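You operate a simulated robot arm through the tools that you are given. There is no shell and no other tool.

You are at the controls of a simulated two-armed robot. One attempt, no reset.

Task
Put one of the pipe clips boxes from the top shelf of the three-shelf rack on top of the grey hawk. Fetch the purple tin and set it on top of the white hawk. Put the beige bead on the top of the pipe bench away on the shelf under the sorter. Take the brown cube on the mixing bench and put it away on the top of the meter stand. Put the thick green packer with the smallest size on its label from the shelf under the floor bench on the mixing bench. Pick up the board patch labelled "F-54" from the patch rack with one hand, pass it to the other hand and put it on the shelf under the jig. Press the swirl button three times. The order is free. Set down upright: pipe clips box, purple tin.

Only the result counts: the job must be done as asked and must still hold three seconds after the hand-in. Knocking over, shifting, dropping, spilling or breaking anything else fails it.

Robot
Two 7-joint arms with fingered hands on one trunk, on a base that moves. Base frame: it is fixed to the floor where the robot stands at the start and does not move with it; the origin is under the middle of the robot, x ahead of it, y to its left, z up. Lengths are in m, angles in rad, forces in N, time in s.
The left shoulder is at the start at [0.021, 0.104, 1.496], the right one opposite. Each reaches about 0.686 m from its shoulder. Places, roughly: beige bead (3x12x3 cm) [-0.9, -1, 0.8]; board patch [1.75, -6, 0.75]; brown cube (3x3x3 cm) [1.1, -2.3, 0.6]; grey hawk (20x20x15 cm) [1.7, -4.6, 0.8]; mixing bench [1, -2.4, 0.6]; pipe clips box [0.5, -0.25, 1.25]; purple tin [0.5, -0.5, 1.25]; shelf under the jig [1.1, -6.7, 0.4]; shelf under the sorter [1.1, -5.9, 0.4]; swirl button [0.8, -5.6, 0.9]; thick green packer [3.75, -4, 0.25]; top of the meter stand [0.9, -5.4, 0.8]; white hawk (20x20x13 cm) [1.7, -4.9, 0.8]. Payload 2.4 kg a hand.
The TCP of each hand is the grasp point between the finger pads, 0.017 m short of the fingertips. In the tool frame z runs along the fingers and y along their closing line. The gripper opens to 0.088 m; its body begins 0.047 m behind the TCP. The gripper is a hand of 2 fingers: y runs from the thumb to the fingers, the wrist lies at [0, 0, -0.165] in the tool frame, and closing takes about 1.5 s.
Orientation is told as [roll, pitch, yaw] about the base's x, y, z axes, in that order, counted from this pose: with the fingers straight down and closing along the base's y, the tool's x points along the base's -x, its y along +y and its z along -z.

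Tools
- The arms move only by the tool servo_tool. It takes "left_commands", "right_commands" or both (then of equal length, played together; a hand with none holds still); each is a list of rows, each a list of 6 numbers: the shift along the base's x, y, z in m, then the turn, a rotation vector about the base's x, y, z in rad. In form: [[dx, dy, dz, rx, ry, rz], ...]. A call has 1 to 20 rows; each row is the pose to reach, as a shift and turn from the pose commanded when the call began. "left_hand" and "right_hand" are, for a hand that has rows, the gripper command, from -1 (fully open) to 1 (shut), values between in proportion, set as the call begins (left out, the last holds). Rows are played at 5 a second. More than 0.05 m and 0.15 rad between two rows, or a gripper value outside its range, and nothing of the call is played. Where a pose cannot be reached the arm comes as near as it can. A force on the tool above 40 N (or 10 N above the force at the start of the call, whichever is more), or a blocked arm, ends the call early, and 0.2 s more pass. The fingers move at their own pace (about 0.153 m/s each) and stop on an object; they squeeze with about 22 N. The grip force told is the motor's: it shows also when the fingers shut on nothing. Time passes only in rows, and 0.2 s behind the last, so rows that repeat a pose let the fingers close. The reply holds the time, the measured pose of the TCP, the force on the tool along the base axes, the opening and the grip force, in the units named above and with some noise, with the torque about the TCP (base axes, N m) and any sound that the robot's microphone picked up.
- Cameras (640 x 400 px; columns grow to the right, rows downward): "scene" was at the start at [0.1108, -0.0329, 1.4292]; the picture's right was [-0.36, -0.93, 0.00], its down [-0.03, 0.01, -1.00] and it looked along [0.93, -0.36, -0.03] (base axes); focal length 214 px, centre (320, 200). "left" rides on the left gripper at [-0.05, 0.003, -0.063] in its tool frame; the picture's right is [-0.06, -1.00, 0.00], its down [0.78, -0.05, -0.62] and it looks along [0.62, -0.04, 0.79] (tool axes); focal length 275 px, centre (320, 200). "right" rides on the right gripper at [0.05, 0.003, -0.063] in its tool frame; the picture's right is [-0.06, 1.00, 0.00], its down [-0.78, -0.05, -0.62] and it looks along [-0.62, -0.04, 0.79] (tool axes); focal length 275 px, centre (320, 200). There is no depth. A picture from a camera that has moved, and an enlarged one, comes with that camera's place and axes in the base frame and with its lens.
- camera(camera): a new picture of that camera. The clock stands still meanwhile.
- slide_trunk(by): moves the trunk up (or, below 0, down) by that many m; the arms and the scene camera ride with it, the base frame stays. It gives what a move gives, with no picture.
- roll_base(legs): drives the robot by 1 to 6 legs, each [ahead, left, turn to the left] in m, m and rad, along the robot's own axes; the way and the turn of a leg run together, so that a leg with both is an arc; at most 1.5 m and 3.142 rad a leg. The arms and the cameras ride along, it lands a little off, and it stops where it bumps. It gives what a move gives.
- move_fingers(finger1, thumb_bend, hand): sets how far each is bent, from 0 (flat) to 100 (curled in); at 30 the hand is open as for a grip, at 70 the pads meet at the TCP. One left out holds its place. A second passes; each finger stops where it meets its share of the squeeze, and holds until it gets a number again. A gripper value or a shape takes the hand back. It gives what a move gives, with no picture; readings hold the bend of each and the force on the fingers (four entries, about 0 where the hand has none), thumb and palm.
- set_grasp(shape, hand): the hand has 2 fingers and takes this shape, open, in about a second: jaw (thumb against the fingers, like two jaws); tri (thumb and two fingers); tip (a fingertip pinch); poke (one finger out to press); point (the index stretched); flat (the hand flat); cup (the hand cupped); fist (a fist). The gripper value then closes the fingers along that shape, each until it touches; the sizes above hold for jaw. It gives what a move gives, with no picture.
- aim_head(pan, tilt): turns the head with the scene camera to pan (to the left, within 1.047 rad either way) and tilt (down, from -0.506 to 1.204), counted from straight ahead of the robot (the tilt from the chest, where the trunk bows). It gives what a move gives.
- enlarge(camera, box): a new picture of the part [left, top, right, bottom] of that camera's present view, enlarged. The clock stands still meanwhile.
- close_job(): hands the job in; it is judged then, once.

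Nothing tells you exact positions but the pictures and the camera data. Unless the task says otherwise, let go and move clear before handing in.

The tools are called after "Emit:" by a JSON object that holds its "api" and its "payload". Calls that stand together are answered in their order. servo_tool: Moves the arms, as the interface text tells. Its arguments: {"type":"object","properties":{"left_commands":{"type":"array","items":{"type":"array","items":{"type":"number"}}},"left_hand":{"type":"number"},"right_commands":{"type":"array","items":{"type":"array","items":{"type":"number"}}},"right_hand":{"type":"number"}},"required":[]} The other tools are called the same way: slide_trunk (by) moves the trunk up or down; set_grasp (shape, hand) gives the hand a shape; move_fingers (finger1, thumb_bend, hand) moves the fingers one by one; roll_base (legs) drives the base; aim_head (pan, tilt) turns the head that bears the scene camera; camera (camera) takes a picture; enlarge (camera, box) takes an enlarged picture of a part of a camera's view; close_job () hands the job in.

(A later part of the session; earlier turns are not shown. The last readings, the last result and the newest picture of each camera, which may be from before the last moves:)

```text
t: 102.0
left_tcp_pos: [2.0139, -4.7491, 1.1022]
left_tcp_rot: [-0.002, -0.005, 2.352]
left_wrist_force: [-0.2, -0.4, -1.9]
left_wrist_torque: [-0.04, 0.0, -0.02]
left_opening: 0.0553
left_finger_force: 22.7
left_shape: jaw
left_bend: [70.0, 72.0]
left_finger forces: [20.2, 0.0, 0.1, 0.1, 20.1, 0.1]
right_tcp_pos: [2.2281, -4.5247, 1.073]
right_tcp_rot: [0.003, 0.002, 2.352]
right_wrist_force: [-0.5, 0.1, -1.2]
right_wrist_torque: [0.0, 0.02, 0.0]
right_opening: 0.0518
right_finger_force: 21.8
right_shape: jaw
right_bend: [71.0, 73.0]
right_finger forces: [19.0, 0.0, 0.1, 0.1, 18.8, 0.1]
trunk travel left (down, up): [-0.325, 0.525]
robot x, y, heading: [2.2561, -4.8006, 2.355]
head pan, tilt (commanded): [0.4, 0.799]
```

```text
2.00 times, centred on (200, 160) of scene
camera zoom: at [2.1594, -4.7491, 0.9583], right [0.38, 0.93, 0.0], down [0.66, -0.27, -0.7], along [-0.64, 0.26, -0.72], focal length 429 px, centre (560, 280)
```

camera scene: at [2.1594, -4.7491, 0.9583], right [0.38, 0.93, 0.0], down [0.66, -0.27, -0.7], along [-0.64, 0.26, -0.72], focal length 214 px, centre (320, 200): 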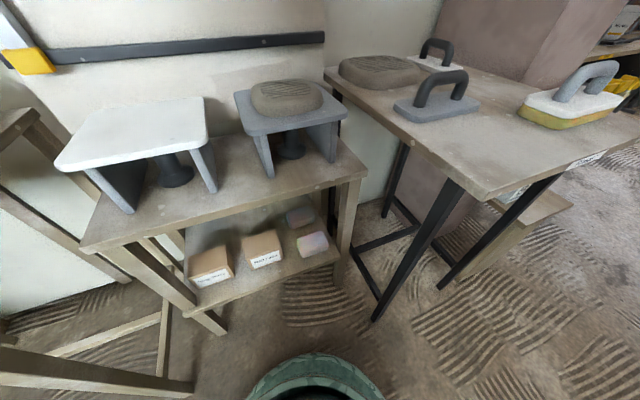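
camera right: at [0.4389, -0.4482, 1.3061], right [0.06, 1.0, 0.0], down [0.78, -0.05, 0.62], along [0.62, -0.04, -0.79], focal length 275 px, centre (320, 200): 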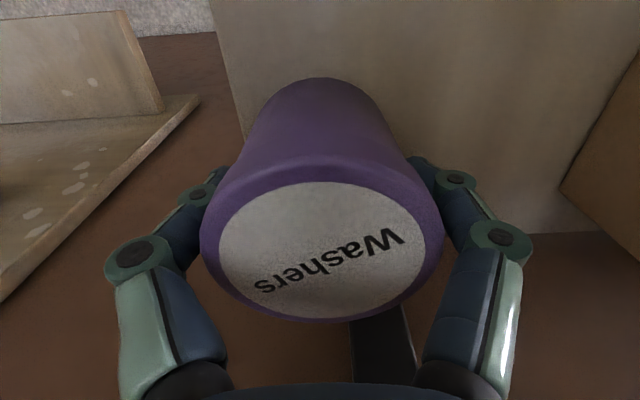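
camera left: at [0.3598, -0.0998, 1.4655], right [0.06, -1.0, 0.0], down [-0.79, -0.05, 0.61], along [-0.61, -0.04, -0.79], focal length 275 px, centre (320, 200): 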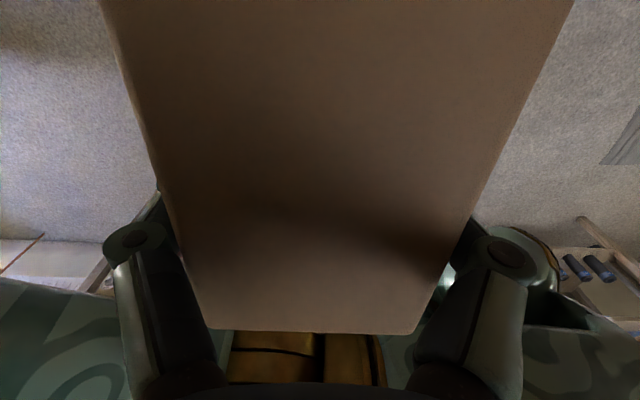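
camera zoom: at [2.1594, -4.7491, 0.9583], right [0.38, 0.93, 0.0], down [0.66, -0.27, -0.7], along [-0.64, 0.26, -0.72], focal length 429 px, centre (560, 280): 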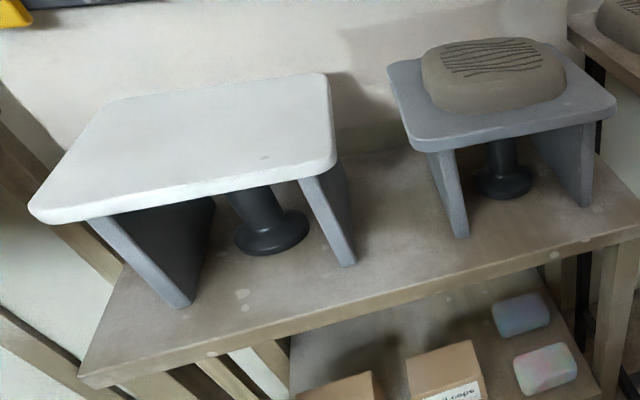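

Both views agree: grey hawk centre ≈[1.72, -4.642], plate z≈0.785, lump top ≈0.805; white hawk centre ≈[1.72, -4.897]. I'll move in slightly, lower the trunk a bit and bring the box over the lump.

Emit:
{"api": "roll_base", "payload": {"legs": [[0.081, 0.082, 0]]}}

Emit:
{"api": "slide_trunk", "payload": {"by": -0.07}}

Emit:
{"api": "camera", "payload": {"camera": "scene"}}

```text
t: 103.2
left_tcp_pos: [1.8982, -4.7516, 1.101]
left_tcp_rot: [-0.002, -0.006, 2.355]
left_wrist_force: [0.8, -0.9, -1.2]
left_wrist_torque: [-0.03, -0.04, 0.01]
left_opening: 0.0549
left_finger_force: 22.0
left_shape: jaw
left_bend: [70.0, 72.0]
left_finger forces: [20.2, 0.0, 0.0, 0.0, 20.1, 0.0]
right_tcp_pos: [2.1115, -4.5263, 1.0735]
right_tcp_rot: [0.0, 0.0, 2.354]
right_wrist_force: [0.0, -0.3, -1.1]
right_wrist_torque: [0.04, 0.01, 0.0]
right_opening: 0.0517
right_finger_force: 22.1
right_shape: jaw
right_bend: [71.0, 73.0]
right_finger forces: [19.1, 0.1, 0.0, 0.0, 18.8, 0.0]
trunk travel left (down, up): [-0.325, 0.525]
robot x, y, heading: [2.1393, -4.8098, 2.354]
head pan, tilt (commanded): [0.4, 0.799]
```

```text
t: 104.3
left_tcp_pos: [1.8976, -4.7525, 1.0324]
left_tcp_rot: [-0.003, -0.005, 2.354]
left_wrist_force: [0.5, 0.2, -1.8]
left_wrist_torque: [-0.01, -0.04, -0.03]
left_opening: 0.0553
left_finger_force: 22.2
left_shape: jaw
left_bend: [70.0, 72.0]
left_finger forces: [20.3, 0.0, 0.1, 0.1, 20.1, 0.0]
right_tcp_pos: [2.1113, -4.5269, 1.0025]
right_tcp_rot: [0.003, 0.0, 2.355]
right_wrist_force: [0.1, 0.2, -1.2]
right_wrist_torque: [0.01, 0.0, -0.01]
right_opening: 0.0517
right_finger_force: 21.6
right_shape: jaw
right_bend: [71.0, 73.0]
right_finger forces: [19.0, 0.1, 0.1, 0.0, 18.8, 0.1]
trunk travel left (down, up): [-0.255, 0.595]
robot x, y, heading: [2.1401, -4.8036, 2.352]
head pan, tilt (commanded): [0.4, 0.799]
```

```text
taken
camera scene: at [2.0407, -4.7499, 0.8883], right [0.38, 0.93, 0.0], down [0.66, -0.27, -0.7], along [-0.65, 0.26, -0.72], focal length 214 px, centre (320, 200)
```

scene: 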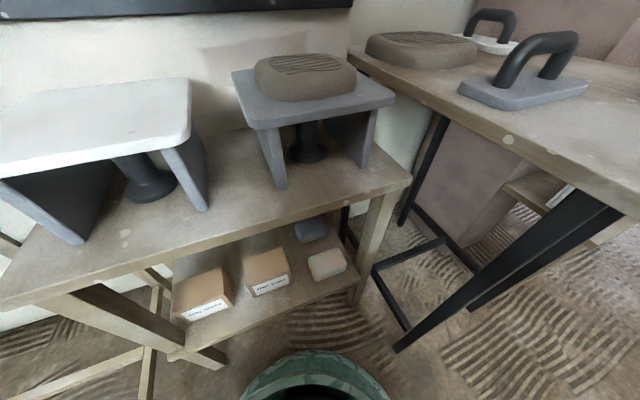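

Moving the box above the lump on the grey hawk, then partly down.

Emit:
{"api": "servo_tool", "payload": {"left_commands": [[-0.036, 0.022, 0, 0, 0, 0], [-0.071, 0.044, 0, 0, 0, 0], [-0.107, 0.066, 0, 0, 0, 0], [-0.142, 0.088, 0, 0, 0, 0], [-0.178, 0.1095, 0, 0, 0, 0], [-0.178, 0.1095, -0.04, 0, 0, 0], [-0.178, 0.1095, -0.08, 0, 0, 0], [-0.178, 0.1095, -0.12, 0, 0, 0], [-0.178, 0.1095, -0.14, 0, 0, 0], [-0.178, 0.1095, -0.14, 0, 0, 0]]}}

Emit:
{"api": "camera", "payload": {"camera": "scene"}}

Emit:
{"api": "camera", "payload": {"camera": "left"}}

```text
t: 106.5
left_tcp_pos: [1.7166, -4.6422, 0.8917]
left_tcp_rot: [-0.003, -0.006, 2.354]
left_wrist_force: [0.6, -0.5, -2.3]
left_wrist_torque: [-0.02, -0.03, 0.01]
left_opening: 0.055
left_finger_force: 21.9
left_shape: jaw
left_bend: [70.0, 72.0]
left_finger forces: [20.5, 0.0, 0.1, 0.0, 20.3, 0.0]
right_tcp_pos: [2.1118, -4.5275, 1.0032]
right_tcp_rot: [0.002, -0.001, 2.354]
right_wrist_force: [0.0, 0.7, -1.5]
right_wrist_torque: [0.01, 0.01, -0.03]
right_opening: 0.0517
right_finger_force: 22.4
right_shape: jaw
right_bend: [71.0, 73.0]
right_finger forces: [18.9, 0.0, 0.0, 0.0, 18.8, 0.0]
trunk travel left (down, up): [-0.255, 0.595]
robot x, y, heading: [2.1399, -4.8038, 2.356]
head pan, tilt (commanded): [0.4, 0.799]
```

```text
taken
camera scene: at [2.0405, -4.7498, 0.8883], right [0.38, 0.93, 0.0], down [0.66, -0.27, -0.7], along [-0.65, 0.26, -0.72], focal length 214 px, centre (320, 200)
```

scene: 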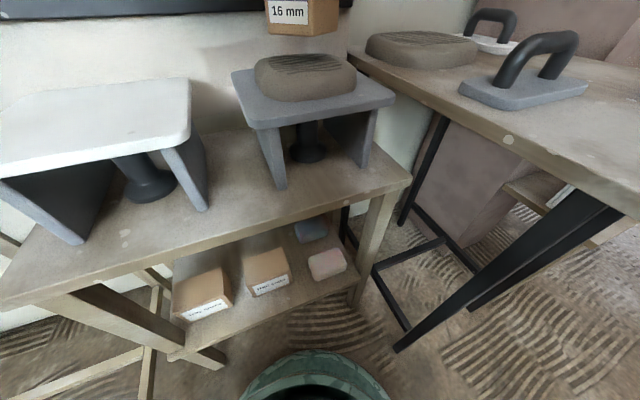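

```text
taken
camera left: at [1.6818, -4.6096, 0.9548], right [0.66, 0.75, 0.0], down [0.59, -0.52, 0.61], along [0.46, -0.41, -0.79], focal length 275 px, centre (320, 200)
```

left: 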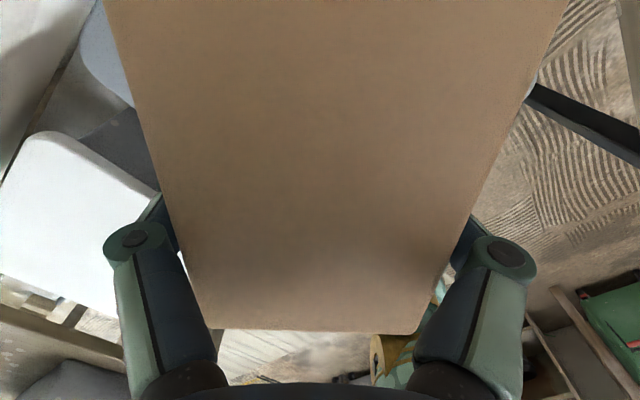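

Centred over the lump. Lowering carefully toward contact.

Emit:
{"api": "servo_tool", "payload": {"left_commands": [[0.002, 0, -0.015, 0, 0, 0], [0.002, 0, -0.03, 0, 0, 0], [0.002, 0, -0.034, 0, 0, 0], [0.002, 0, -0.034, 0, 0, 0]]}}

Emit:
{"api": "aim_head", "payload": {"pan": 0.3, "tilt": 0.4}}

Emit:
{"api": "camera", "payload": {"camera": "scene"}}

```text
t: 107.5
left_tcp_pos: [1.7216, -4.6426, 0.8579]
left_tcp_rot: [-0.002, -0.005, 2.355]
left_wrist_force: [1.3, 0.5, -0.2]
left_wrist_torque: [-0.02, -0.01, 0.02]
left_opening: 0.0551
left_finger_force: 22.1
left_shape: jaw
left_bend: [70.0, 72.0]
left_finger forces: [20.4, 0.0, 0.0, 0.0, 20.3, 0.1]
right_tcp_pos: [2.1126, -4.5275, 1.0027]
right_tcp_rot: [0.001, -0.001, 2.356]
right_wrist_force: [-0.4, -0.6, -2.3]
right_wrist_torque: [0.02, 0.0, 0.03]
right_opening: 0.0517
right_finger_force: 22.1
right_shape: jaw
right_bend: [71.0, 73.0]
right_finger forces: [18.9, 0.0, 0.0, 0.0, 18.8, 0.0]
trunk travel left (down, up): [-0.255, 0.595]
robot x, y, heading: [2.139, -4.8088, 2.358]
head pan, tilt (commanded): [0.4, 0.799]
```

```text
t: 108.4
left_tcp_pos: [1.7217, -4.6425, 0.8569]
left_tcp_rot: [-0.001, -0.005, 2.353]
left_wrist_force: [-0.8, -0.3, 0.0]
left_wrist_torque: [-0.02, 0.05, 0.01]
left_opening: 0.0551
left_finger_force: 21.9
left_shape: jaw
left_bend: [70.0, 72.0]
left_finger forces: [20.3, 0.0, 0.0, 0.0, 20.3, 0.0]
right_tcp_pos: [2.1108, -4.527, 1.0027]
right_tcp_rot: [0.002, 0.002, 2.354]
right_wrist_force: [-0.6, 0.0, -1.9]
right_wrist_torque: [-0.03, 0.04, 0.02]
right_opening: 0.0519
right_finger_force: 21.7
right_shape: jaw
right_bend: [71.0, 73.0]
right_finger forces: [19.0, 0.0, 0.0, 0.0, 18.8, 0.0]
trunk travel left (down, up): [-0.255, 0.595]
robot x, y, heading: [2.1392, -4.8073, 2.36]
head pan, tilt (commanded): [0.3, 0.4]
```

```text
taken
camera scene: at [2.0334, -4.737, 0.9233], right [0.47, 0.88, 0.0], down [0.34, -0.18, -0.92], along [-0.81, 0.43, -0.39], focal length 214 px, centre (320, 200)
```

scene: 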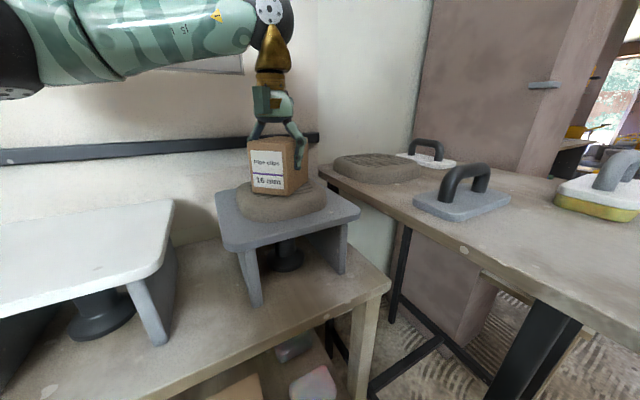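

Contact: the wrist no longer carries the box weight. Zooming to check it's well on the lump.

Emit:
{"api": "enlarge", "payload": {"camera": "scene", "box": [190, 110, 390, 235]}}

```text
3.20 times, centred on (290, 172) of scene
camera zoom: at [2.0334, -4.737, 0.9233], right [0.47, 0.88, 0.0], down [0.34, -0.18, -0.92], along [-0.81, 0.43, -0.39], focal length 686 px, centre (416, 288)
```

zoom: 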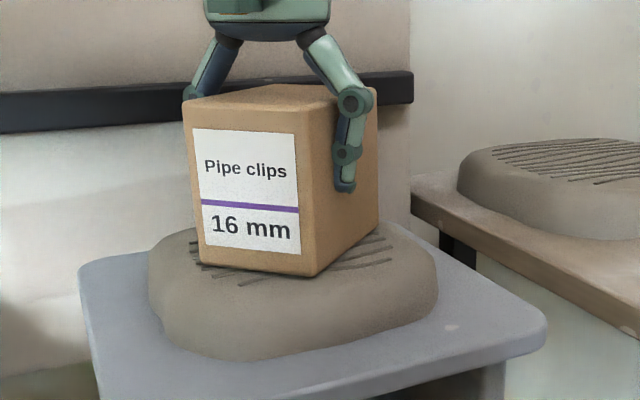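

Box sits centred on the lump's top. Pressing 2 mm lower and releasing.

Emit:
{"api": "servo_tool", "payload": {"left_commands": [[0, 0, -0.002, 0, 0, 0], [0, 0, -0.002, 0, 0, 0]]}}

Emit:
{"api": "servo_tool", "payload": {"left_commands": [[0, 0, 0, 0, 0, 0], [0, 0, 0, 0, 0, 0], [0, 0, 0, 0, 0, 0], [0, 0, 0, 0, 0, 0], [0, 0, 0, 0, 0, 0], [0, 0, 0.01, 0, 0, 0], [0, 0, 0.03, 0, 0, 0], [0, 0, 0.06, 0, 0, 0], [0, 0, 0.1, 0, 0, 0], [0, 0, 0.14, 0, 0, 0]], "left_hand": -1}}

Emit:
{"api": "enlarge", "payload": {"camera": "scene", "box": [190, 110, 390, 235]}}

```text
t: 109.0
left_tcp_pos: [1.7222, -4.6424, 0.8559]
left_tcp_rot: [-0.003, -0.006, 2.355]
left_wrist_force: [0.5, -0.7, 6.6]
left_wrist_torque: [-0.02, 0.05, 0.01]
left_opening: 0.0548
left_finger_force: 22.4
left_shape: jaw
left_bend: [70.0, 72.0]
left_finger forces: [21.7, 0.1, 0.0, 0.0, 20.8, 0.0]
right_tcp_pos: [2.1123, -4.526, 1.0026]
right_tcp_rot: [0.003, 0.001, 2.354]
right_wrist_force: [0.3, 1.1, -1.2]
right_wrist_torque: [-0.01, 0.01, 0.03]
right_opening: 0.0518
right_finger_force: 22.5
right_shape: jaw
right_bend: [71.0, 73.0]
right_finger forces: [19.0, 0.1, 0.0, 0.0, 18.9, 0.1]
trunk travel left (down, up): [-0.255, 0.595]
robot x, y, heading: [2.1392, -4.8068, 2.349]
head pan, tilt (commanded): [0.3, 0.4]
```

```text
t: 111.2
left_tcp_pos: [1.722, -4.6432, 0.9977]
left_tcp_rot: [-0.003, -0.006, 2.355]
left_wrist_force: [-0.1, -0.6, 0.2]
left_wrist_torque: [-0.01, 0.02, 0.03]
left_opening: 0.088
left_finger_force: 0.0
left_shape: jaw
left_bend: [30.0, 30.0]
left_finger forces: [0.1, 0.1, 0.1, 0.0, 0.1, 0.0]
right_tcp_pos: [2.1121, -4.5252, 1.0024]
right_tcp_rot: [0.002, 0.0, 2.354]
right_wrist_force: [0.4, -0.2, -2.2]
right_wrist_torque: [0.0, 0.05, -0.02]
right_opening: 0.0515
right_finger_force: 22.0
right_shape: jaw
right_bend: [71.0, 73.0]
right_finger forces: [19.0, 0.0, 0.0, 0.0, 18.7, 0.0]
trunk travel left (down, up): [-0.255, 0.595]
robot x, y, heading: [2.1404, -4.8075, 2.353]
head pan, tilt (commanded): [0.3, 0.4]
```

```text
3.20 times, centred on (290, 172) of scene
camera zoom: at [2.0335, -4.7369, 0.9234], right [0.47, 0.88, 0.0], down [0.34, -0.18, -0.92], along [-0.81, 0.43, -0.39], focal length 686 px, centre (416, 288)
```

zoom: 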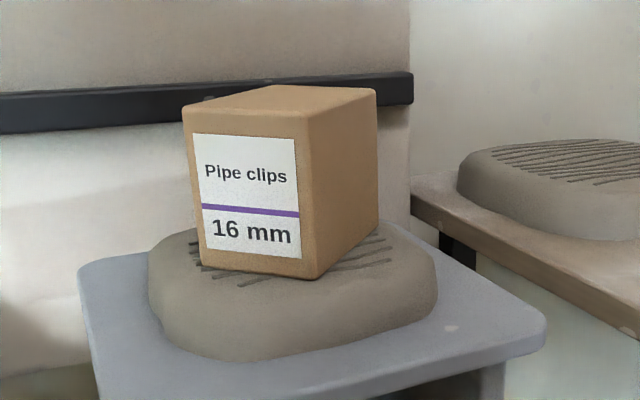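

Box is stably placed upright on the grey hawk. Retracting the left hand, then turning left so the right hand can put the tin on the white hawk.

Emit:
{"api": "servo_tool", "payload": {"left_commands": [[0.036, -0.022, 0.02, 0, 0, 0], [0.071, -0.044, 0.03, 0, 0, 0], [0.107, -0.066, 0.03, 0, 0, 0], [0.142, -0.088, 0.03, 0, 0, 0], [0.18, -0.11, 0.03, 0, 0, 0]]}}

Emit:
{"api": "roll_base", "payload": {"legs": [[0, 0, 1.55]]}}

Emit:
{"api": "aim_head", "payload": {"pan": -0.4, "tilt": 0.6}}

Emit:
{"api": "camera", "payload": {"camera": "scene"}}

```text
t: 112.4
left_tcp_pos: [1.9, -4.752, 1.0282]
left_tcp_rot: [0.001, -0.006, 2.354]
left_wrist_force: [1.2, 0.3, 0.9]
left_wrist_torque: [0.03, -0.02, -0.01]
left_opening: 0.0877
left_finger_force: 0.0
left_shape: jaw
left_bend: [30.0, 30.0]
left_finger forces: [0.0, 0.0, 0.0, 0.0, 0.0, 0.1]
right_tcp_pos: [2.1112, -4.5253, 1.0026]
right_tcp_rot: [0.002, 0.0, 2.353]
right_wrist_force: [0.3, -0.9, -0.9]
right_wrist_torque: [-0.01, 0.0, -0.01]
right_opening: 0.0517
right_finger_force: 21.9
right_shape: jaw
right_bend: [71.0, 73.0]
right_finger forces: [19.0, 0.1, 0.0, 0.0, 18.8, 0.0]
trunk travel left (down, up): [-0.255, 0.595]
robot x, y, heading: [2.1423, -4.8042, 2.355]
head pan, tilt (commanded): [0.3, 0.4]
```

```text
t: 116.6
left_tcp_pos: [2.0909, -5.0449, 1.0271]
left_tcp_rot: [-0.002, -0.007, -2.346]
left_wrist_force: [-0.3, 0.6, 0.4]
left_wrist_torque: [-0.02, 0.01, 0.02]
left_opening: 0.0879
left_finger_force: 0.0
left_shape: jaw
left_bend: [30.0, 30.0]
left_finger forces: [0.0, 0.0, 0.1, 0.1, 0.0, 0.1]
right_tcp_pos: [1.8636, -4.836, 1.0018]
right_tcp_rot: [0.003, 0.0, -2.346]
right_wrist_force: [0.5, 0.0, -0.6]
right_wrist_torque: [0.01, -0.01, -0.01]
right_opening: 0.0514
right_finger_force: 21.7
right_shape: jaw
right_bend: [72.0, 73.0]
right_finger forces: [18.9, 0.1, 0.1, 0.1, 18.8, 0.0]
trunk travel left (down, up): [-0.255, 0.595]
robot x, y, heading: [2.1439, -4.8057, -2.346]
head pan, tilt (commanded): [0.3, 0.4]
```

```text
t: 117.7
left_tcp_pos: [2.0909, -5.0447, 1.0289]
left_tcp_rot: [-0.002, -0.004, -2.345]
left_wrist_force: [0.2, 0.2, -0.2]
left_wrist_torque: [-0.01, 0.01, 0.0]
left_opening: 0.088
left_finger_force: 0.0
left_shape: jaw
left_bend: [30.0, 30.0]
left_finger forces: [0.0, 0.0, 0.0, 0.0, 0.0, 0.1]
right_tcp_pos: [1.8626, -4.8368, 1.0022]
right_tcp_rot: [0.002, -0.002, -2.346]
right_wrist_force: [0.3, 0.8, -0.8]
right_wrist_torque: [0.03, 0.0, 0.0]
right_opening: 0.0515
right_finger_force: 22.3
right_shape: jaw
right_bend: [72.0, 73.0]
right_finger forces: [18.8, 0.0, 0.0, 0.0, 18.7, 0.1]
trunk travel left (down, up): [-0.255, 0.595]
robot x, y, heading: [2.1413, -4.8039, -2.344]
head pan, tilt (commanded): [-0.4, 0.6]
```

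```text
taken
camera scene: at [2.034, -4.8643, 0.9051], right [-0.39, 0.92, 0.0], down [0.52, 0.22, -0.83], along [-0.76, -0.32, -0.56], focal length 214 px, centre (320, 200)
```

scene: 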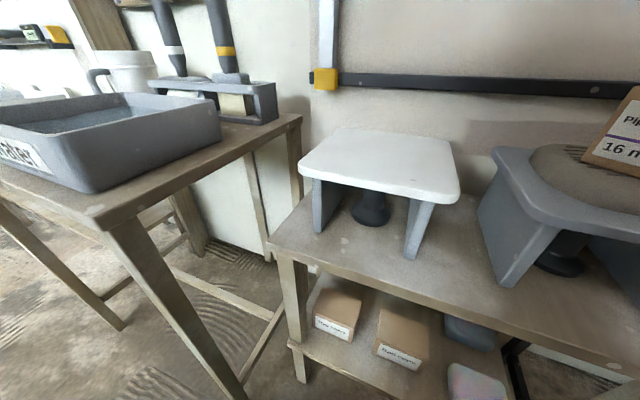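

The white hawk is right in front. Moving the tin over its centre and partly down.

Emit:
{"api": "servo_tool", "payload": {"right_commands": [[-0.032, -0.0145, 0, 0, 0, 0], [-0.064, -0.029, 0, 0, 0, 0], [-0.096, -0.0435, 0, 0, 0, 0], [-0.128, -0.058, 0, 0, 0, 0], [-0.128, -0.058, -0.04, 0, 0, 0], [-0.128, -0.058, -0.08, 0, 0, 0], [-0.128, -0.058, -0.12, 0, 0, 0], [-0.128, -0.058, -0.155, 0, 0, 0], [-0.128, -0.058, -0.155, 0, 0, 0]]}}

Emit:
{"api": "camera", "payload": {"camera": "scene"}}

Emit:
{"api": "camera", "payload": {"camera": "right"}}

```text
t: 119.7
left_tcp_pos: [2.0909, -5.0448, 1.0278]
left_tcp_rot: [-0.001, -0.005, -2.346]
left_wrist_force: [0.1, -0.7, -0.7]
left_wrist_torque: [0.0, -0.01, -0.04]
left_opening: 0.0879
left_finger_force: 0.0
left_shape: jaw
left_bend: [30.0, 30.0]
left_finger forces: [0.0, 0.1, 0.0, 0.0, 0.0, 0.1]
right_tcp_pos: [1.7337, -4.894, 0.8458]
right_tcp_rot: [0.0, -0.001, -2.344]
right_wrist_force: [-0.1, 0.9, -1.8]
right_wrist_torque: [-0.01, 0.01, 0.01]
right_opening: 0.0513
right_finger_force: 22.2
right_shape: jaw
right_bend: [72.0, 73.0]
right_finger forces: [18.8, 0.1, 0.1, 0.0, 18.7, 0.0]
trunk travel left (down, up): [-0.255, 0.595]
robot x, y, heading: [2.1388, -4.8039, -2.345]
head pan, tilt (commanded): [-0.4, 0.6]
```

```text
taken
camera scene: at [2.0338, -4.8643, 0.9051], right [-0.39, 0.92, 0.0], down [0.52, 0.22, -0.82], along [-0.76, -0.32, -0.57], focal length 214 px, centre (320, 200)
```

scene: 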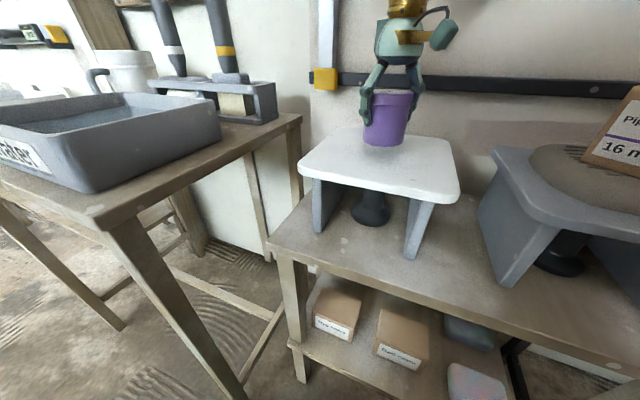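

```text
taken
camera right: at [1.7704, -4.8609, 0.9107], right [0.67, -0.74, 0.0], down [-0.58, -0.53, 0.62], along [-0.46, -0.41, -0.79], focal length 275 px, centre (320, 200)
```

right: 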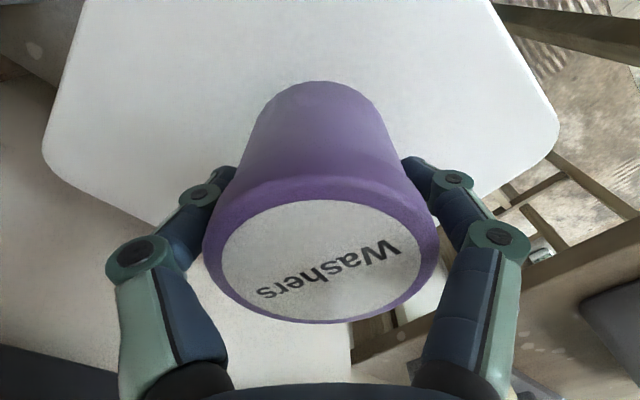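

Tin is above the hawk's centre. Lowering in small steps.

Emit:
{"api": "servo_tool", "payload": {"right_commands": [[0, 0, -0.006, 0, 0, 0], [0, 0, -0.012, 0, 0, 0], [0, 0, -0.015, 0, 0, 0], [0, 0, -0.015, 0, 0, 0]]}}

Emit:
{"api": "enlarge", "payload": {"camera": "scene", "box": [280, 80, 480, 205]}}

```text
t: 120.7
left_tcp_pos: [2.0908, -5.0457, 1.0288]
left_tcp_rot: [0.001, -0.005, -2.347]
left_wrist_force: [0.2, 0.1, -1.2]
left_wrist_torque: [-0.04, 0.04, 0.02]
left_opening: 0.0879
left_finger_force: 0.0
left_shape: jaw
left_bend: [30.0, 30.0]
left_finger forces: [0.1, 0.1, 0.0, 0.0, 0.0, 0.0]
right_tcp_pos: [1.7327, -4.8938, 0.8323]
right_tcp_rot: [0.001, 0.001, -2.345]
right_wrist_force: [-0.9, -0.6, -1.4]
right_wrist_torque: [-0.02, -0.03, -0.04]
right_opening: 0.0514
right_finger_force: 22.2
right_shape: jaw
right_bend: [72.0, 73.0]
right_finger forces: [18.7, 0.1, 0.1, 0.0, 18.7, 0.0]
trunk travel left (down, up): [-0.255, 0.595]
robot x, y, heading: [2.1419, -4.8039, -2.343]
head pan, tilt (commanded): [-0.4, 0.6]
```

```text
3.20 times, centred on (380, 142) of scene
camera zoom: at [2.0339, -4.8642, 0.9051], right [-0.39, 0.92, 0.0], down [0.52, 0.22, -0.82], along [-0.76, -0.32, -0.57], focal length 686 px, centre (128, 384)
```

zoom: 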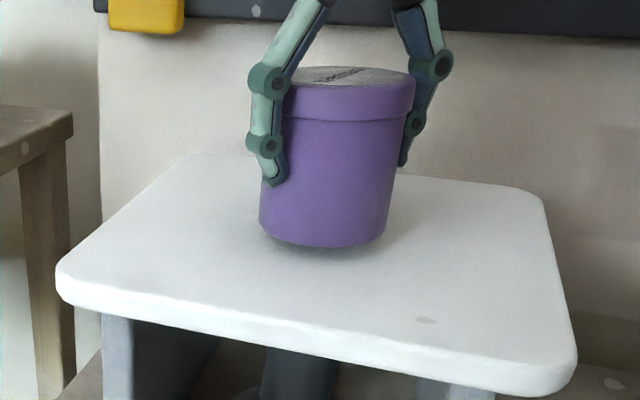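

Emit:
{"api": "servo_tool", "payload": {"right_commands": [[0, 0, -0.003, 0, 0, 0], [0, 0, -0.006, 0, 0, 0], [0, 0, -0.006, 0, 0, 0]]}}

```text
t: 121.5
left_tcp_pos: [2.091, -5.0448, 1.0274]
left_tcp_rot: [-0.001, -0.006, -2.346]
left_wrist_force: [-0.4, 0.6, 0.4]
left_wrist_torque: [0.0, -0.02, -0.03]
left_opening: 0.0879
left_finger_force: 0.0
left_shape: jaw
left_bend: [30.0, 30.0]
left_finger forces: [0.1, 0.0, 0.0, 0.0, 0.0, 0.0]
right_tcp_pos: [1.733, -4.8954, 0.826]
right_tcp_rot: [0.003, -0.001, -2.346]
right_wrist_force: [0.2, 0.1, -2.0]
right_wrist_torque: [0.02, -0.03, 0.02]
right_opening: 0.0515
right_finger_force: 22.3
right_shape: jaw
right_bend: [72.0, 73.0]
right_finger forces: [18.9, 0.0, 0.0, 0.1, 18.8, 0.1]
trunk travel left (down, up): [-0.255, 0.595]
robot x, y, heading: [2.1389, -4.8005, -2.345]
head pan, tilt (commanded): [-0.4, 0.6]
```

The tin still hangs just above the hawk. Lowering further a few millimetres at a time.

Emit:
{"api": "servo_tool", "payload": {"right_commands": [[0, 0, -0.002, 0, 0, 0], [0, 0, -0.004, 0, 0, 0], [0, 0, -0.004, 0, 0, 0]]}}

Emit:
{"api": "enlarge", "payload": {"camera": "scene", "box": [280, 80, 480, 205]}}

```text
t: 122.3
left_tcp_pos: [2.091, -5.0446, 1.028]
left_tcp_rot: [-0.003, -0.006, -2.347]
left_wrist_force: [-0.4, -0.2, 0.4]
left_wrist_torque: [-0.03, 0.0, -0.02]
left_opening: 0.0877
left_finger_force: 0.0
left_shape: jaw
left_bend: [30.0, 30.0]
left_finger forces: [0.0, 0.1, 0.1, 0.0, 0.1, 0.0]
right_tcp_pos: [1.7346, -4.8951, 0.8227]
right_tcp_rot: [0.0, -0.001, -2.346]
right_wrist_force: [0.0, 0.8, 7.6]
right_wrist_torque: [0.01, 0.04, -0.02]
right_opening: 0.0506
right_finger_force: 22.0
right_shape: jaw
right_bend: [72.0, 73.0]
right_finger forces: [19.7, 0.0, 0.0, 0.1, 20.6, 0.0]
trunk travel left (down, up): [-0.255, 0.595]
robot x, y, heading: [2.1404, -4.8052, -2.342]
head pan, tilt (commanded): [-0.4, 0.6]
```

```text
3.20 times, centred on (380, 142) of scene
camera zoom: at [2.0343, -4.864, 0.9053], right [-0.39, 0.92, 0.0], down [0.52, 0.22, -0.83], along [-0.76, -0.32, -0.56], focal length 686 px, centre (128, 384)
```

zoom: 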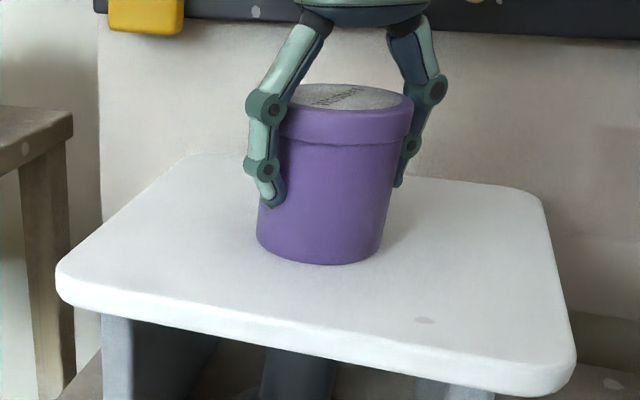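

Contact made (7.6 N). Releasing the tin and raising the right hand.

Emit:
{"api": "servo_tool", "payload": {"right_commands": [[0, 0, 0.001, 0, 0, 0], [0, 0, 0.001, 0, 0, 0], [0, 0, 0.001, 0, 0, 0], [0, 0, 0.001, 0, 0, 0], [0, 0, 0.001, 0, 0, 0], [0, 0, 0.01, 0, 0, 0], [0, 0, 0.03, 0, 0, 0], [0, 0, 0.06, 0, 0, 0], [0, 0, 0.1, 0, 0, 0], [0, 0, 0.15, 0, 0, 0]], "right_hand": -1}}

Emit:
{"api": "camera", "payload": {"camera": "scene"}}

```text
t: 124.5
left_tcp_pos: [2.0911, -5.0441, 1.0279]
left_tcp_rot: [-0.003, -0.005, -2.345]
left_wrist_force: [-0.6, 0.6, 0.4]
left_wrist_torque: [0.0, -0.02, -0.04]
left_opening: 0.0878
left_finger_force: 0.1
left_shape: jaw
left_bend: [30.0, 30.0]
left_finger forces: [0.0, 0.1, 0.1, 0.0, 0.1, 0.0]
right_tcp_pos: [1.7348, -4.8933, 0.9706]
right_tcp_rot: [0.001, 0.0, -2.346]
right_wrist_force: [-0.1, 0.0, 0.4]
right_wrist_torque: [0.0, 0.01, -0.01]
right_opening: 0.0879
right_finger_force: 0.0
right_shape: jaw
right_bend: [30.0, 30.0]
right_finger forces: [0.1, 0.0, 0.0, 0.0, 0.0, 0.1]
trunk travel left (down, up): [-0.255, 0.595]
robot x, y, heading: [2.141, -4.7999, -2.344]
head pan, tilt (commanded): [-0.4, 0.6]
```

```text
taken
camera scene: at [2.034, -4.8642, 0.9051], right [-0.39, 0.92, 0.0], down [0.52, 0.22, -0.82], along [-0.76, -0.32, -0.57], focal length 214 px, centre (320, 200)
```

scene: 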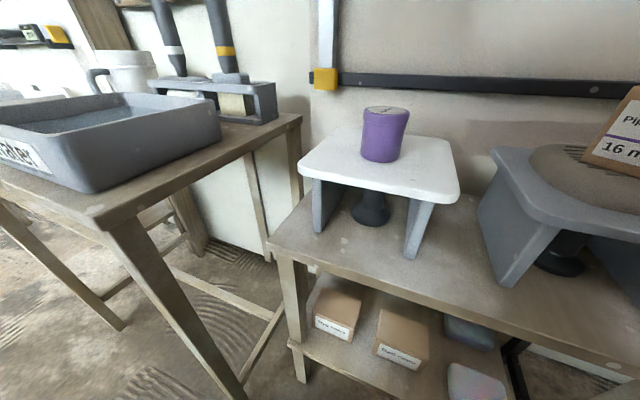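

Tin stands upright on the white hawk. Retracting, turning back to face -x, backing off, then heading to the patch rack near y≈-6.

Emit:
{"api": "servo_tool", "payload": {"right_commands": [[0.032, 0.0145, 0.02, 0, 0, 0], [0.064, 0.029, 0.05, 0, 0, 0], [0.096, 0.0435, 0.05, 0, 0, 0], [0.128, 0.058, 0.05, 0, 0, 0]]}}

Emit:
{"api": "roll_base", "payload": {"legs": [[0, 0, -0.797], [-0.3, 0, 0]]}}

Emit:
{"api": "aim_head", "payload": {"pan": 0.8, "tilt": 0.4}}

Emit:
{"api": "camera", "payload": {"camera": "scene"}}

```text
t: 125.5
left_tcp_pos: [2.0908, -5.0447, 1.0274]
left_tcp_rot: [-0.003, -0.005, -2.345]
left_wrist_force: [0.0, 0.3, -0.2]
left_wrist_torque: [-0.02, 0.02, -0.03]
left_opening: 0.0878
left_finger_force: 0.0
left_shape: jaw
left_bend: [30.0, 30.0]
left_finger forces: [0.0, 0.1, 0.1, 0.0, 0.1, 0.0]
right_tcp_pos: [1.8643, -4.8351, 1.0236]
right_tcp_rot: [0.001, 0.0, -2.345]
right_wrist_force: [0.0, 0.3, -0.3]
right_wrist_torque: [0.01, 0.0, -0.01]
right_opening: 0.0879
right_finger_force: 0.0
right_shape: jaw
right_bend: [30.0, 30.0]
right_finger forces: [0.1, 0.0, 0.0, 0.1, 0.1, 0.0]
trunk travel left (down, up): [-0.255, 0.595]
robot x, y, heading: [2.1395, -4.8075, -2.349]
head pan, tilt (commanded): [-0.4, 0.6]
```

```text
t: 129.6
left_tcp_pos: [2.2422, -4.9356, 1.0275]
left_tcp_rot: [-0.002, -0.006, -3.119]
left_wrist_force: [-0.5, 0.0, 0.0]
left_wrist_torque: [0.01, 0.01, 0.01]
left_opening: 0.0879
left_finger_force: 0.3
left_shape: jaw
left_bend: [30.0, 30.0]
left_finger forces: [0.1, 0.1, 0.1, 0.1, 0.1, 0.0]
right_tcp_pos: [2.2247, -4.6278, 1.0237]
right_tcp_rot: [0.002, -0.001, -3.118]
right_wrist_force: [0.2, -0.3, -0.6]
right_wrist_torque: [0.0, -0.02, -0.05]
right_opening: 0.088
right_finger_force: 0.0
right_shape: jaw
right_bend: [30.0, 30.0]
right_finger forces: [0.0, 0.0, 0.0, 0.0, 0.0, 0.0]
trunk travel left (down, up): [-0.255, 0.595]
robot x, y, heading: [2.4442, -4.797, -3.117]
head pan, tilt (commanded): [-0.4, 0.6]
```

```text
t: 131.0
left_tcp_pos: [2.2413, -4.9356, 1.0275]
left_tcp_rot: [-0.002, -0.007, -3.118]
left_wrist_force: [0.5, -0.3, 0.7]
left_wrist_torque: [0.04, 0.0, -0.01]
left_opening: 0.0876
left_finger_force: 0.0
left_shape: jaw
left_bend: [30.0, 30.0]
left_finger forces: [0.0, 0.0, 0.1, 0.0, 0.1, 0.0]
right_tcp_pos: [2.224, -4.6293, 1.0233]
right_tcp_rot: [0.003, 0.0, -3.119]
right_wrist_force: [-1.1, 0.8, -0.1]
right_wrist_torque: [0.0, -0.01, 0.03]
right_opening: 0.0879
right_finger_force: 0.0
right_shape: jaw
right_bend: [30.0, 30.0]
right_finger forces: [0.0, 0.0, 0.1, 0.0, 0.0, 0.1]
trunk travel left (down, up): [-0.255, 0.595]
robot x, y, heading: [2.4457, -4.8002, -3.123]
head pan, tilt (commanded): [0.799, 0.4]
```

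```text
taken
camera scene: at [2.3461, -4.8675, 0.9234], right [-0.73, 0.68, 0.0], down [0.27, 0.28, -0.92], along [-0.63, -0.67, -0.39], focal length 214 px, centre (320, 200)
```

scene: 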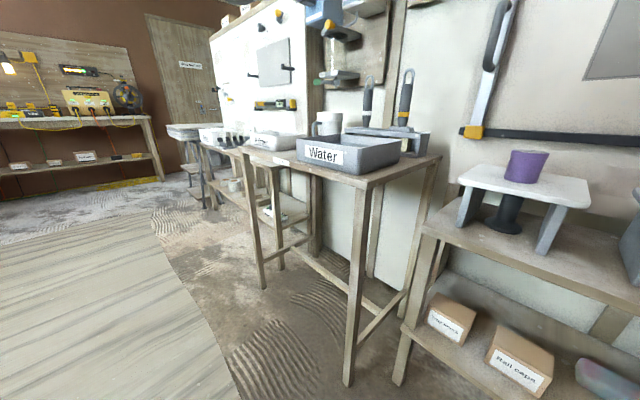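

Strafing left to about y≈-6 in front of the patch rack.

Emit:
{"api": "roll_base", "payload": {"legs": [[0, 1.2, -0.02]]}}

Emit:
{"api": "slide_trunk", "payload": {"by": 0.25}}

Emit:
{"api": "aim_head", "payload": {"pan": 0, "tilt": 0.55}}

Emit:
{"api": "camera", "payload": {"camera": "scene"}}

```text
t: 137.1
left_tcp_pos: [2.2535, -6.1388, 1.0279]
left_tcp_rot: [-0.001, -0.005, -3.14]
left_wrist_force: [0.1, 0.3, 0.1]
left_wrist_torque: [0.0, 0.0, 0.05]
left_opening: 0.0876
left_finger_force: 0.1
left_shape: jaw
left_bend: [30.0, 30.0]
left_finger forces: [0.0, 0.1, 0.0, 0.0, 0.0, 0.0]
right_tcp_pos: [2.2425, -5.831, 1.0233]
right_tcp_rot: [0.001, 0.0, -3.137]
right_wrist_force: [0.5, 0.3, 0.2]
right_wrist_torque: [0.0, 0.0, 0.01]
right_opening: 0.088
right_finger_force: 0.0
right_shape: jaw
right_bend: [30.0, 30.0]
right_finger forces: [0.1, 0.0, 0.0, 0.0, 0.0, 0.1]
trunk travel left (down, up): [-0.255, 0.595]
robot x, y, heading: [2.4614, -6.0093, -3.136]
head pan, tilt (commanded): [0.799, 0.4]
```

```text
t: 139.7
left_tcp_pos: [2.2536, -6.1373, 1.2776]
left_tcp_rot: [-0.002, -0.006, -3.139]
left_wrist_force: [-0.6, -0.1, -0.7]
left_wrist_torque: [-0.01, -0.02, -0.01]
left_opening: 0.0878
left_finger_force: 0.1
left_shape: jaw
left_bend: [30.0, 30.0]
left_finger forces: [0.0, 0.0, 0.0, 0.0, 0.0, 0.0]
right_tcp_pos: [2.2427, -5.8295, 1.274]
right_tcp_rot: [0.002, 0.001, -3.138]
right_wrist_force: [-0.8, 0.4, -0.6]
right_wrist_torque: [0.02, -0.01, -0.01]
right_opening: 0.0878
right_finger_force: 0.1
right_shape: jaw
right_bend: [30.0, 30.0]
right_finger forces: [0.0, 0.0, 0.0, 0.0, 0.1, 0.0]
trunk travel left (down, up): [-0.505, 0.345]
robot x, y, heading: [2.4597, -6.0055, -3.139]
head pan, tilt (commanded): [0.799, 0.4]
```

```text
t: 140.8
left_tcp_pos: [2.2552, -6.139, 1.2783]
left_tcp_rot: [-0.001, -0.007, -3.139]
left_wrist_force: [0.1, 0.4, -0.5]
left_wrist_torque: [-0.01, -0.01, 0.01]
left_opening: 0.0883
left_finger_force: 0.0
left_shape: jaw
left_bend: [30.0, 30.0]
left_finger forces: [0.0, 0.0, 0.0, 0.0, 0.1, 0.1]
right_tcp_pos: [2.2421, -5.8307, 1.273]
right_tcp_rot: [0.001, -0.001, -3.14]
right_wrist_force: [-1.3, 0.1, -0.2]
right_wrist_torque: [0.0, -0.01, -0.02]
right_opening: 0.0881
right_finger_force: 0.0
right_shape: jaw
right_bend: [30.0, 30.0]
right_finger forces: [0.0, 0.1, 0.0, 0.1, 0.1, 0.0]
trunk travel left (down, up): [-0.505, 0.345]
robot x, y, heading: [2.4587, -6.0061, -3.14]
head pan, tilt (commanded): [0.0, 0.55]
```

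```text
taken
camera scene: at [2.3419, -6.0055, 1.1608], right [0.0, 1.0, 0.0], down [0.52, 0.0, -0.85], along [-0.85, 0.0, -0.52], focal length 214 px, centre (320, 200)
```

scene: 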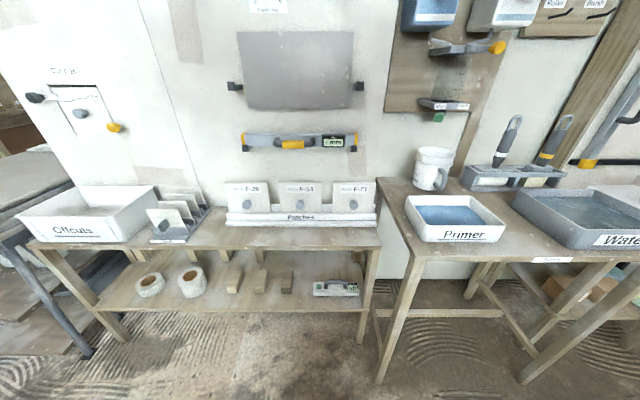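

The patch rack labelled "Patches" with three patches is straight ahead. Zooming in to read the labels.

Emit:
{"api": "enlarge", "payload": {"camera": "scene", "box": [210, 170, 390, 282]}}

Emit:
{"api": "camera", "payload": {"camera": "right"}}

```text
3.56 times, centred on (300, 226) of scene
camera zoom: at [2.3419, -6.0055, 1.1608], right [0.0, 1.0, 0.0], down [0.52, 0.0, -0.85], along [-0.85, 0.0, -0.52], focal length 763 px, centre (391, 108)
```

zoom: 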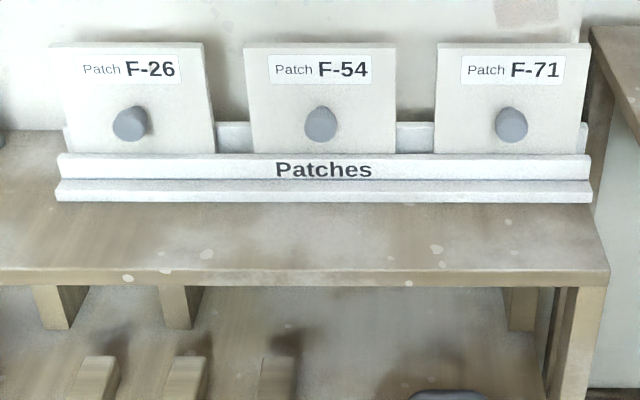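

```text
taken
camera right: at [2.2926, -5.8334, 1.3385], right [-0.06, -1.0, 0.0], down [-0.78, 0.05, 0.62], along [-0.62, 0.04, -0.79], focal length 275 px, centre (320, 200)
```

right: 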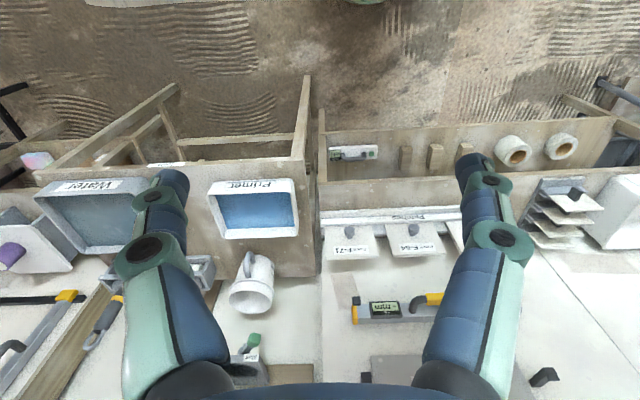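

F-54 is the middle patch, about 15 cm wide with a knob. I'll zoom the right hand camera for triangulation.

Emit:
{"api": "enlarge", "payload": {"camera": "right", "box": [310, 180, 490, 292]}}

Emit:
{"api": "camera", "payload": {"camera": "left"}}

```text
3.56 times, centred on (400, 236) of right
camera zoom: at [2.2926, -5.8334, 1.3385], right [-0.06, -1.0, 0.0], down [-0.78, 0.05, 0.62], along [-0.62, 0.04, -0.79], focal length 979 px, centre (36, 72)
```

zoom: 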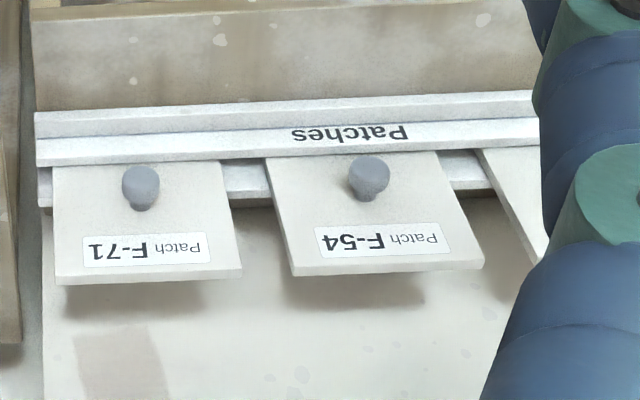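

```text
taken
camera left: at [2.2054, -6.1417, 1.3413], right [-0.07, 1.0, 0.0], down [0.79, 0.05, 0.61], along [0.61, 0.04, -0.79], focal length 275 px, centre (320, 200)
```

left: 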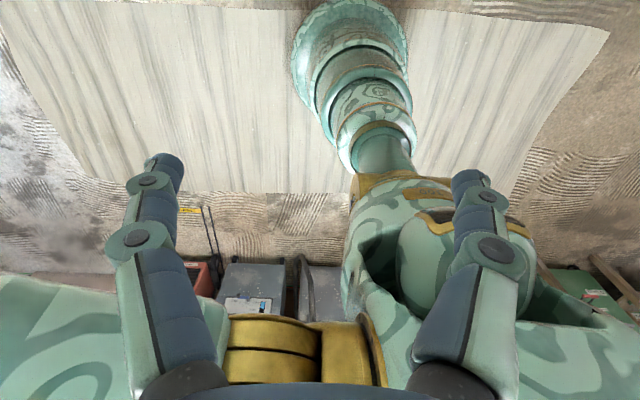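

F-54's top edge is at x≈1.69, y≈-6.145…-6.0, z≈0.833, nearly vertical, with ~10 cm gap to the wall behind. Plan: right hand pinches the top edge from above, left hand takes the side edge. I'll position the base first.

Emit:
{"api": "roll_base", "payload": {"legs": [[0, 0.26, 0], [0.34, 0, 0]]}}

Emit:
{"api": "slide_trunk", "payload": {"by": -0.22}}

Emit:
{"api": "aim_head", "payload": {"pan": -0.4, "tilt": 0.6}}

Emit:
{"api": "camera", "payload": {"camera": "scene"}}

```text
t: 144.5
left_tcp_pos: [1.9279, -6.4104, 1.2767]
left_tcp_rot: [-0.001, -0.005, -3.122]
left_wrist_force: [0.3, 0.0, 0.9]
left_wrist_torque: [-0.02, -0.01, -0.02]
left_opening: 0.088
left_finger_force: 0.1
left_shape: jaw
left_bend: [30.0, 30.0]
left_finger forces: [0.1, 0.1, 0.0, 0.0, 0.0, 0.1]
right_tcp_pos: [1.9104, -6.1045, 1.2725]
right_tcp_rot: [0.001, 0.0, -3.122]
right_wrist_force: [-0.3, -0.4, 1.1]
right_wrist_torque: [-0.01, 0.01, -0.01]
right_opening: 0.0878
right_finger_force: 0.1
right_shape: jaw
right_bend: [30.0, 30.0]
right_finger forces: [0.0, 0.1, 0.0, 0.0, 0.0, 0.0]
trunk travel left (down, up): [-0.505, 0.345]
robot x, y, heading: [2.1285, -6.2759, -3.128]
head pan, tilt (commanded): [0.0, 0.55]
```

```text
t: 146.8
left_tcp_pos: [1.9282, -6.411, 1.0582]
left_tcp_rot: [-0.002, -0.005, -3.121]
left_wrist_force: [-0.3, -0.1, -0.1]
left_wrist_torque: [0.0, -0.02, 0.02]
left_opening: 0.0878
left_finger_force: 0.1
left_shape: jaw
left_bend: [30.0, 30.0]
left_finger forces: [0.0, 0.1, 0.1, 0.0, 0.0, 0.0]
right_tcp_pos: [1.9121, -6.1026, 1.0545]
right_tcp_rot: [0.001, 0.001, -3.121]
right_wrist_force: [0.4, -0.4, 0.0]
right_wrist_torque: [-0.03, -0.03, -0.02]
right_opening: 0.0879
right_finger_force: 0.1
right_shape: jaw
right_bend: [30.0, 30.0]
right_finger forces: [0.0, 0.1, 0.1, 0.0, 0.0, 0.0]
trunk travel left (down, up): [-0.285, 0.565]
robot x, y, heading: [2.1295, -6.2755, -3.124]
head pan, tilt (commanded): [0.0, 0.55]
```

```text
t: 147.7
left_tcp_pos: [1.9283, -6.411, 1.0579]
left_tcp_rot: [-0.001, -0.005, -3.119]
left_wrist_force: [-0.6, -0.7, -0.1]
left_wrist_torque: [0.01, -0.03, 0.0]
left_opening: 0.0879
left_finger_force: 0.2
left_shape: jaw
left_bend: [30.0, 30.0]
left_finger forces: [0.0, 0.2, 0.1, 0.0, 0.1, 0.0]
right_tcp_pos: [1.911, -6.1043, 1.0537]
right_tcp_rot: [0.001, 0.0, -3.119]
right_wrist_force: [0.2, -0.1, -0.3]
right_wrist_torque: [-0.01, -0.01, 0.01]
right_opening: 0.0879
right_finger_force: 0.0
right_shape: jaw
right_bend: [30.0, 30.0]
right_finger forces: [0.0, 0.1, 0.1, 0.1, 0.0, 0.0]
trunk travel left (down, up): [-0.285, 0.565]
robot x, y, heading: [2.1335, -6.2754, -3.12]
head pan, tilt (commanded): [-0.4, 0.6]
```

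```text
taken
camera scene: at [2.0153, -6.2421, 0.9351], right [0.37, 0.93, 0.0], down [0.53, -0.21, -0.83], along [-0.77, 0.3, -0.56], focal length 214 px, centre (320, 200)
```

scene: 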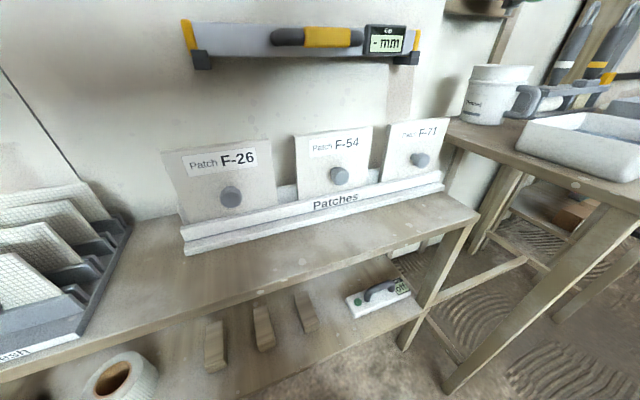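

Close-up zoom on F-54 and the level above it from this angle.

Emit:
{"api": "enlarge", "payload": {"camera": "scene", "box": [240, 20, 460, 158]}}

Emit:
{"api": "enlarge", "payload": {"camera": "scene", "box": [260, 110, 400, 198]}}

Emit:
{"api": "camera", "payload": {"camera": "right"}}

```text
2.90 times, centred on (350, 89) of scene
camera zoom: at [2.0153, -6.2421, 0.9351], right [0.37, 0.93, 0.0], down [0.53, -0.21, -0.83], along [-0.77, 0.3, -0.56], focal length 622 px, centre (233, 522)
```

zoom: 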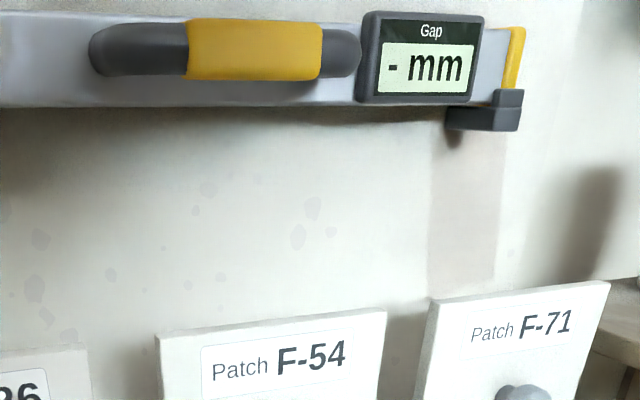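

```text
4.55 times, centred on (330, 154) of scene
camera zoom: at [2.0153, -6.2421, 0.9351], right [0.37, 0.93, 0.0], down [0.53, -0.21, -0.83], along [-0.77, 0.3, -0.56], focal length 975 px, centre (274, 409)
```

zoom: 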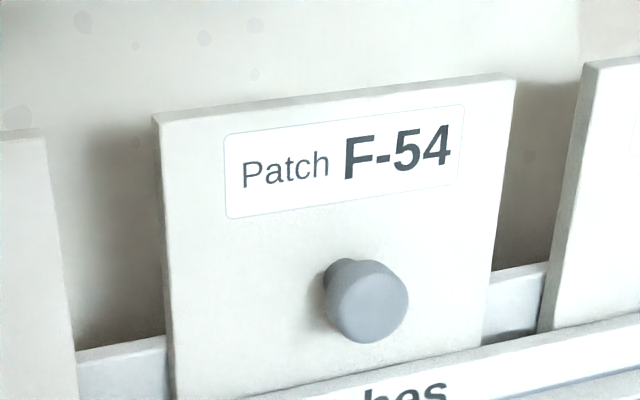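

```text
taken
camera right: at [1.9611, -6.1053, 1.1185], right [-0.04, -1.0, 0.0], down [-0.78, 0.03, 0.62], along [-0.62, 0.02, -0.79], focal length 275 px, centre (320, 200)
```

right: 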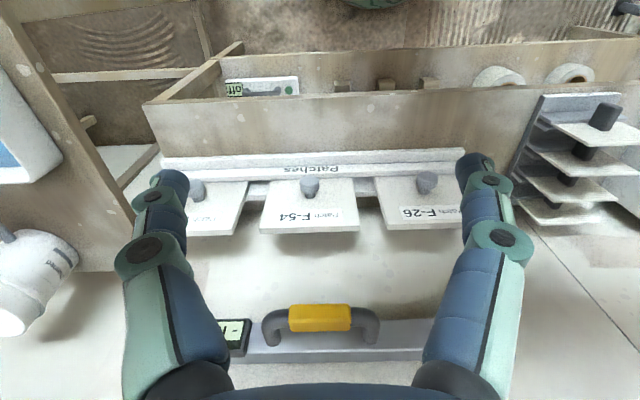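

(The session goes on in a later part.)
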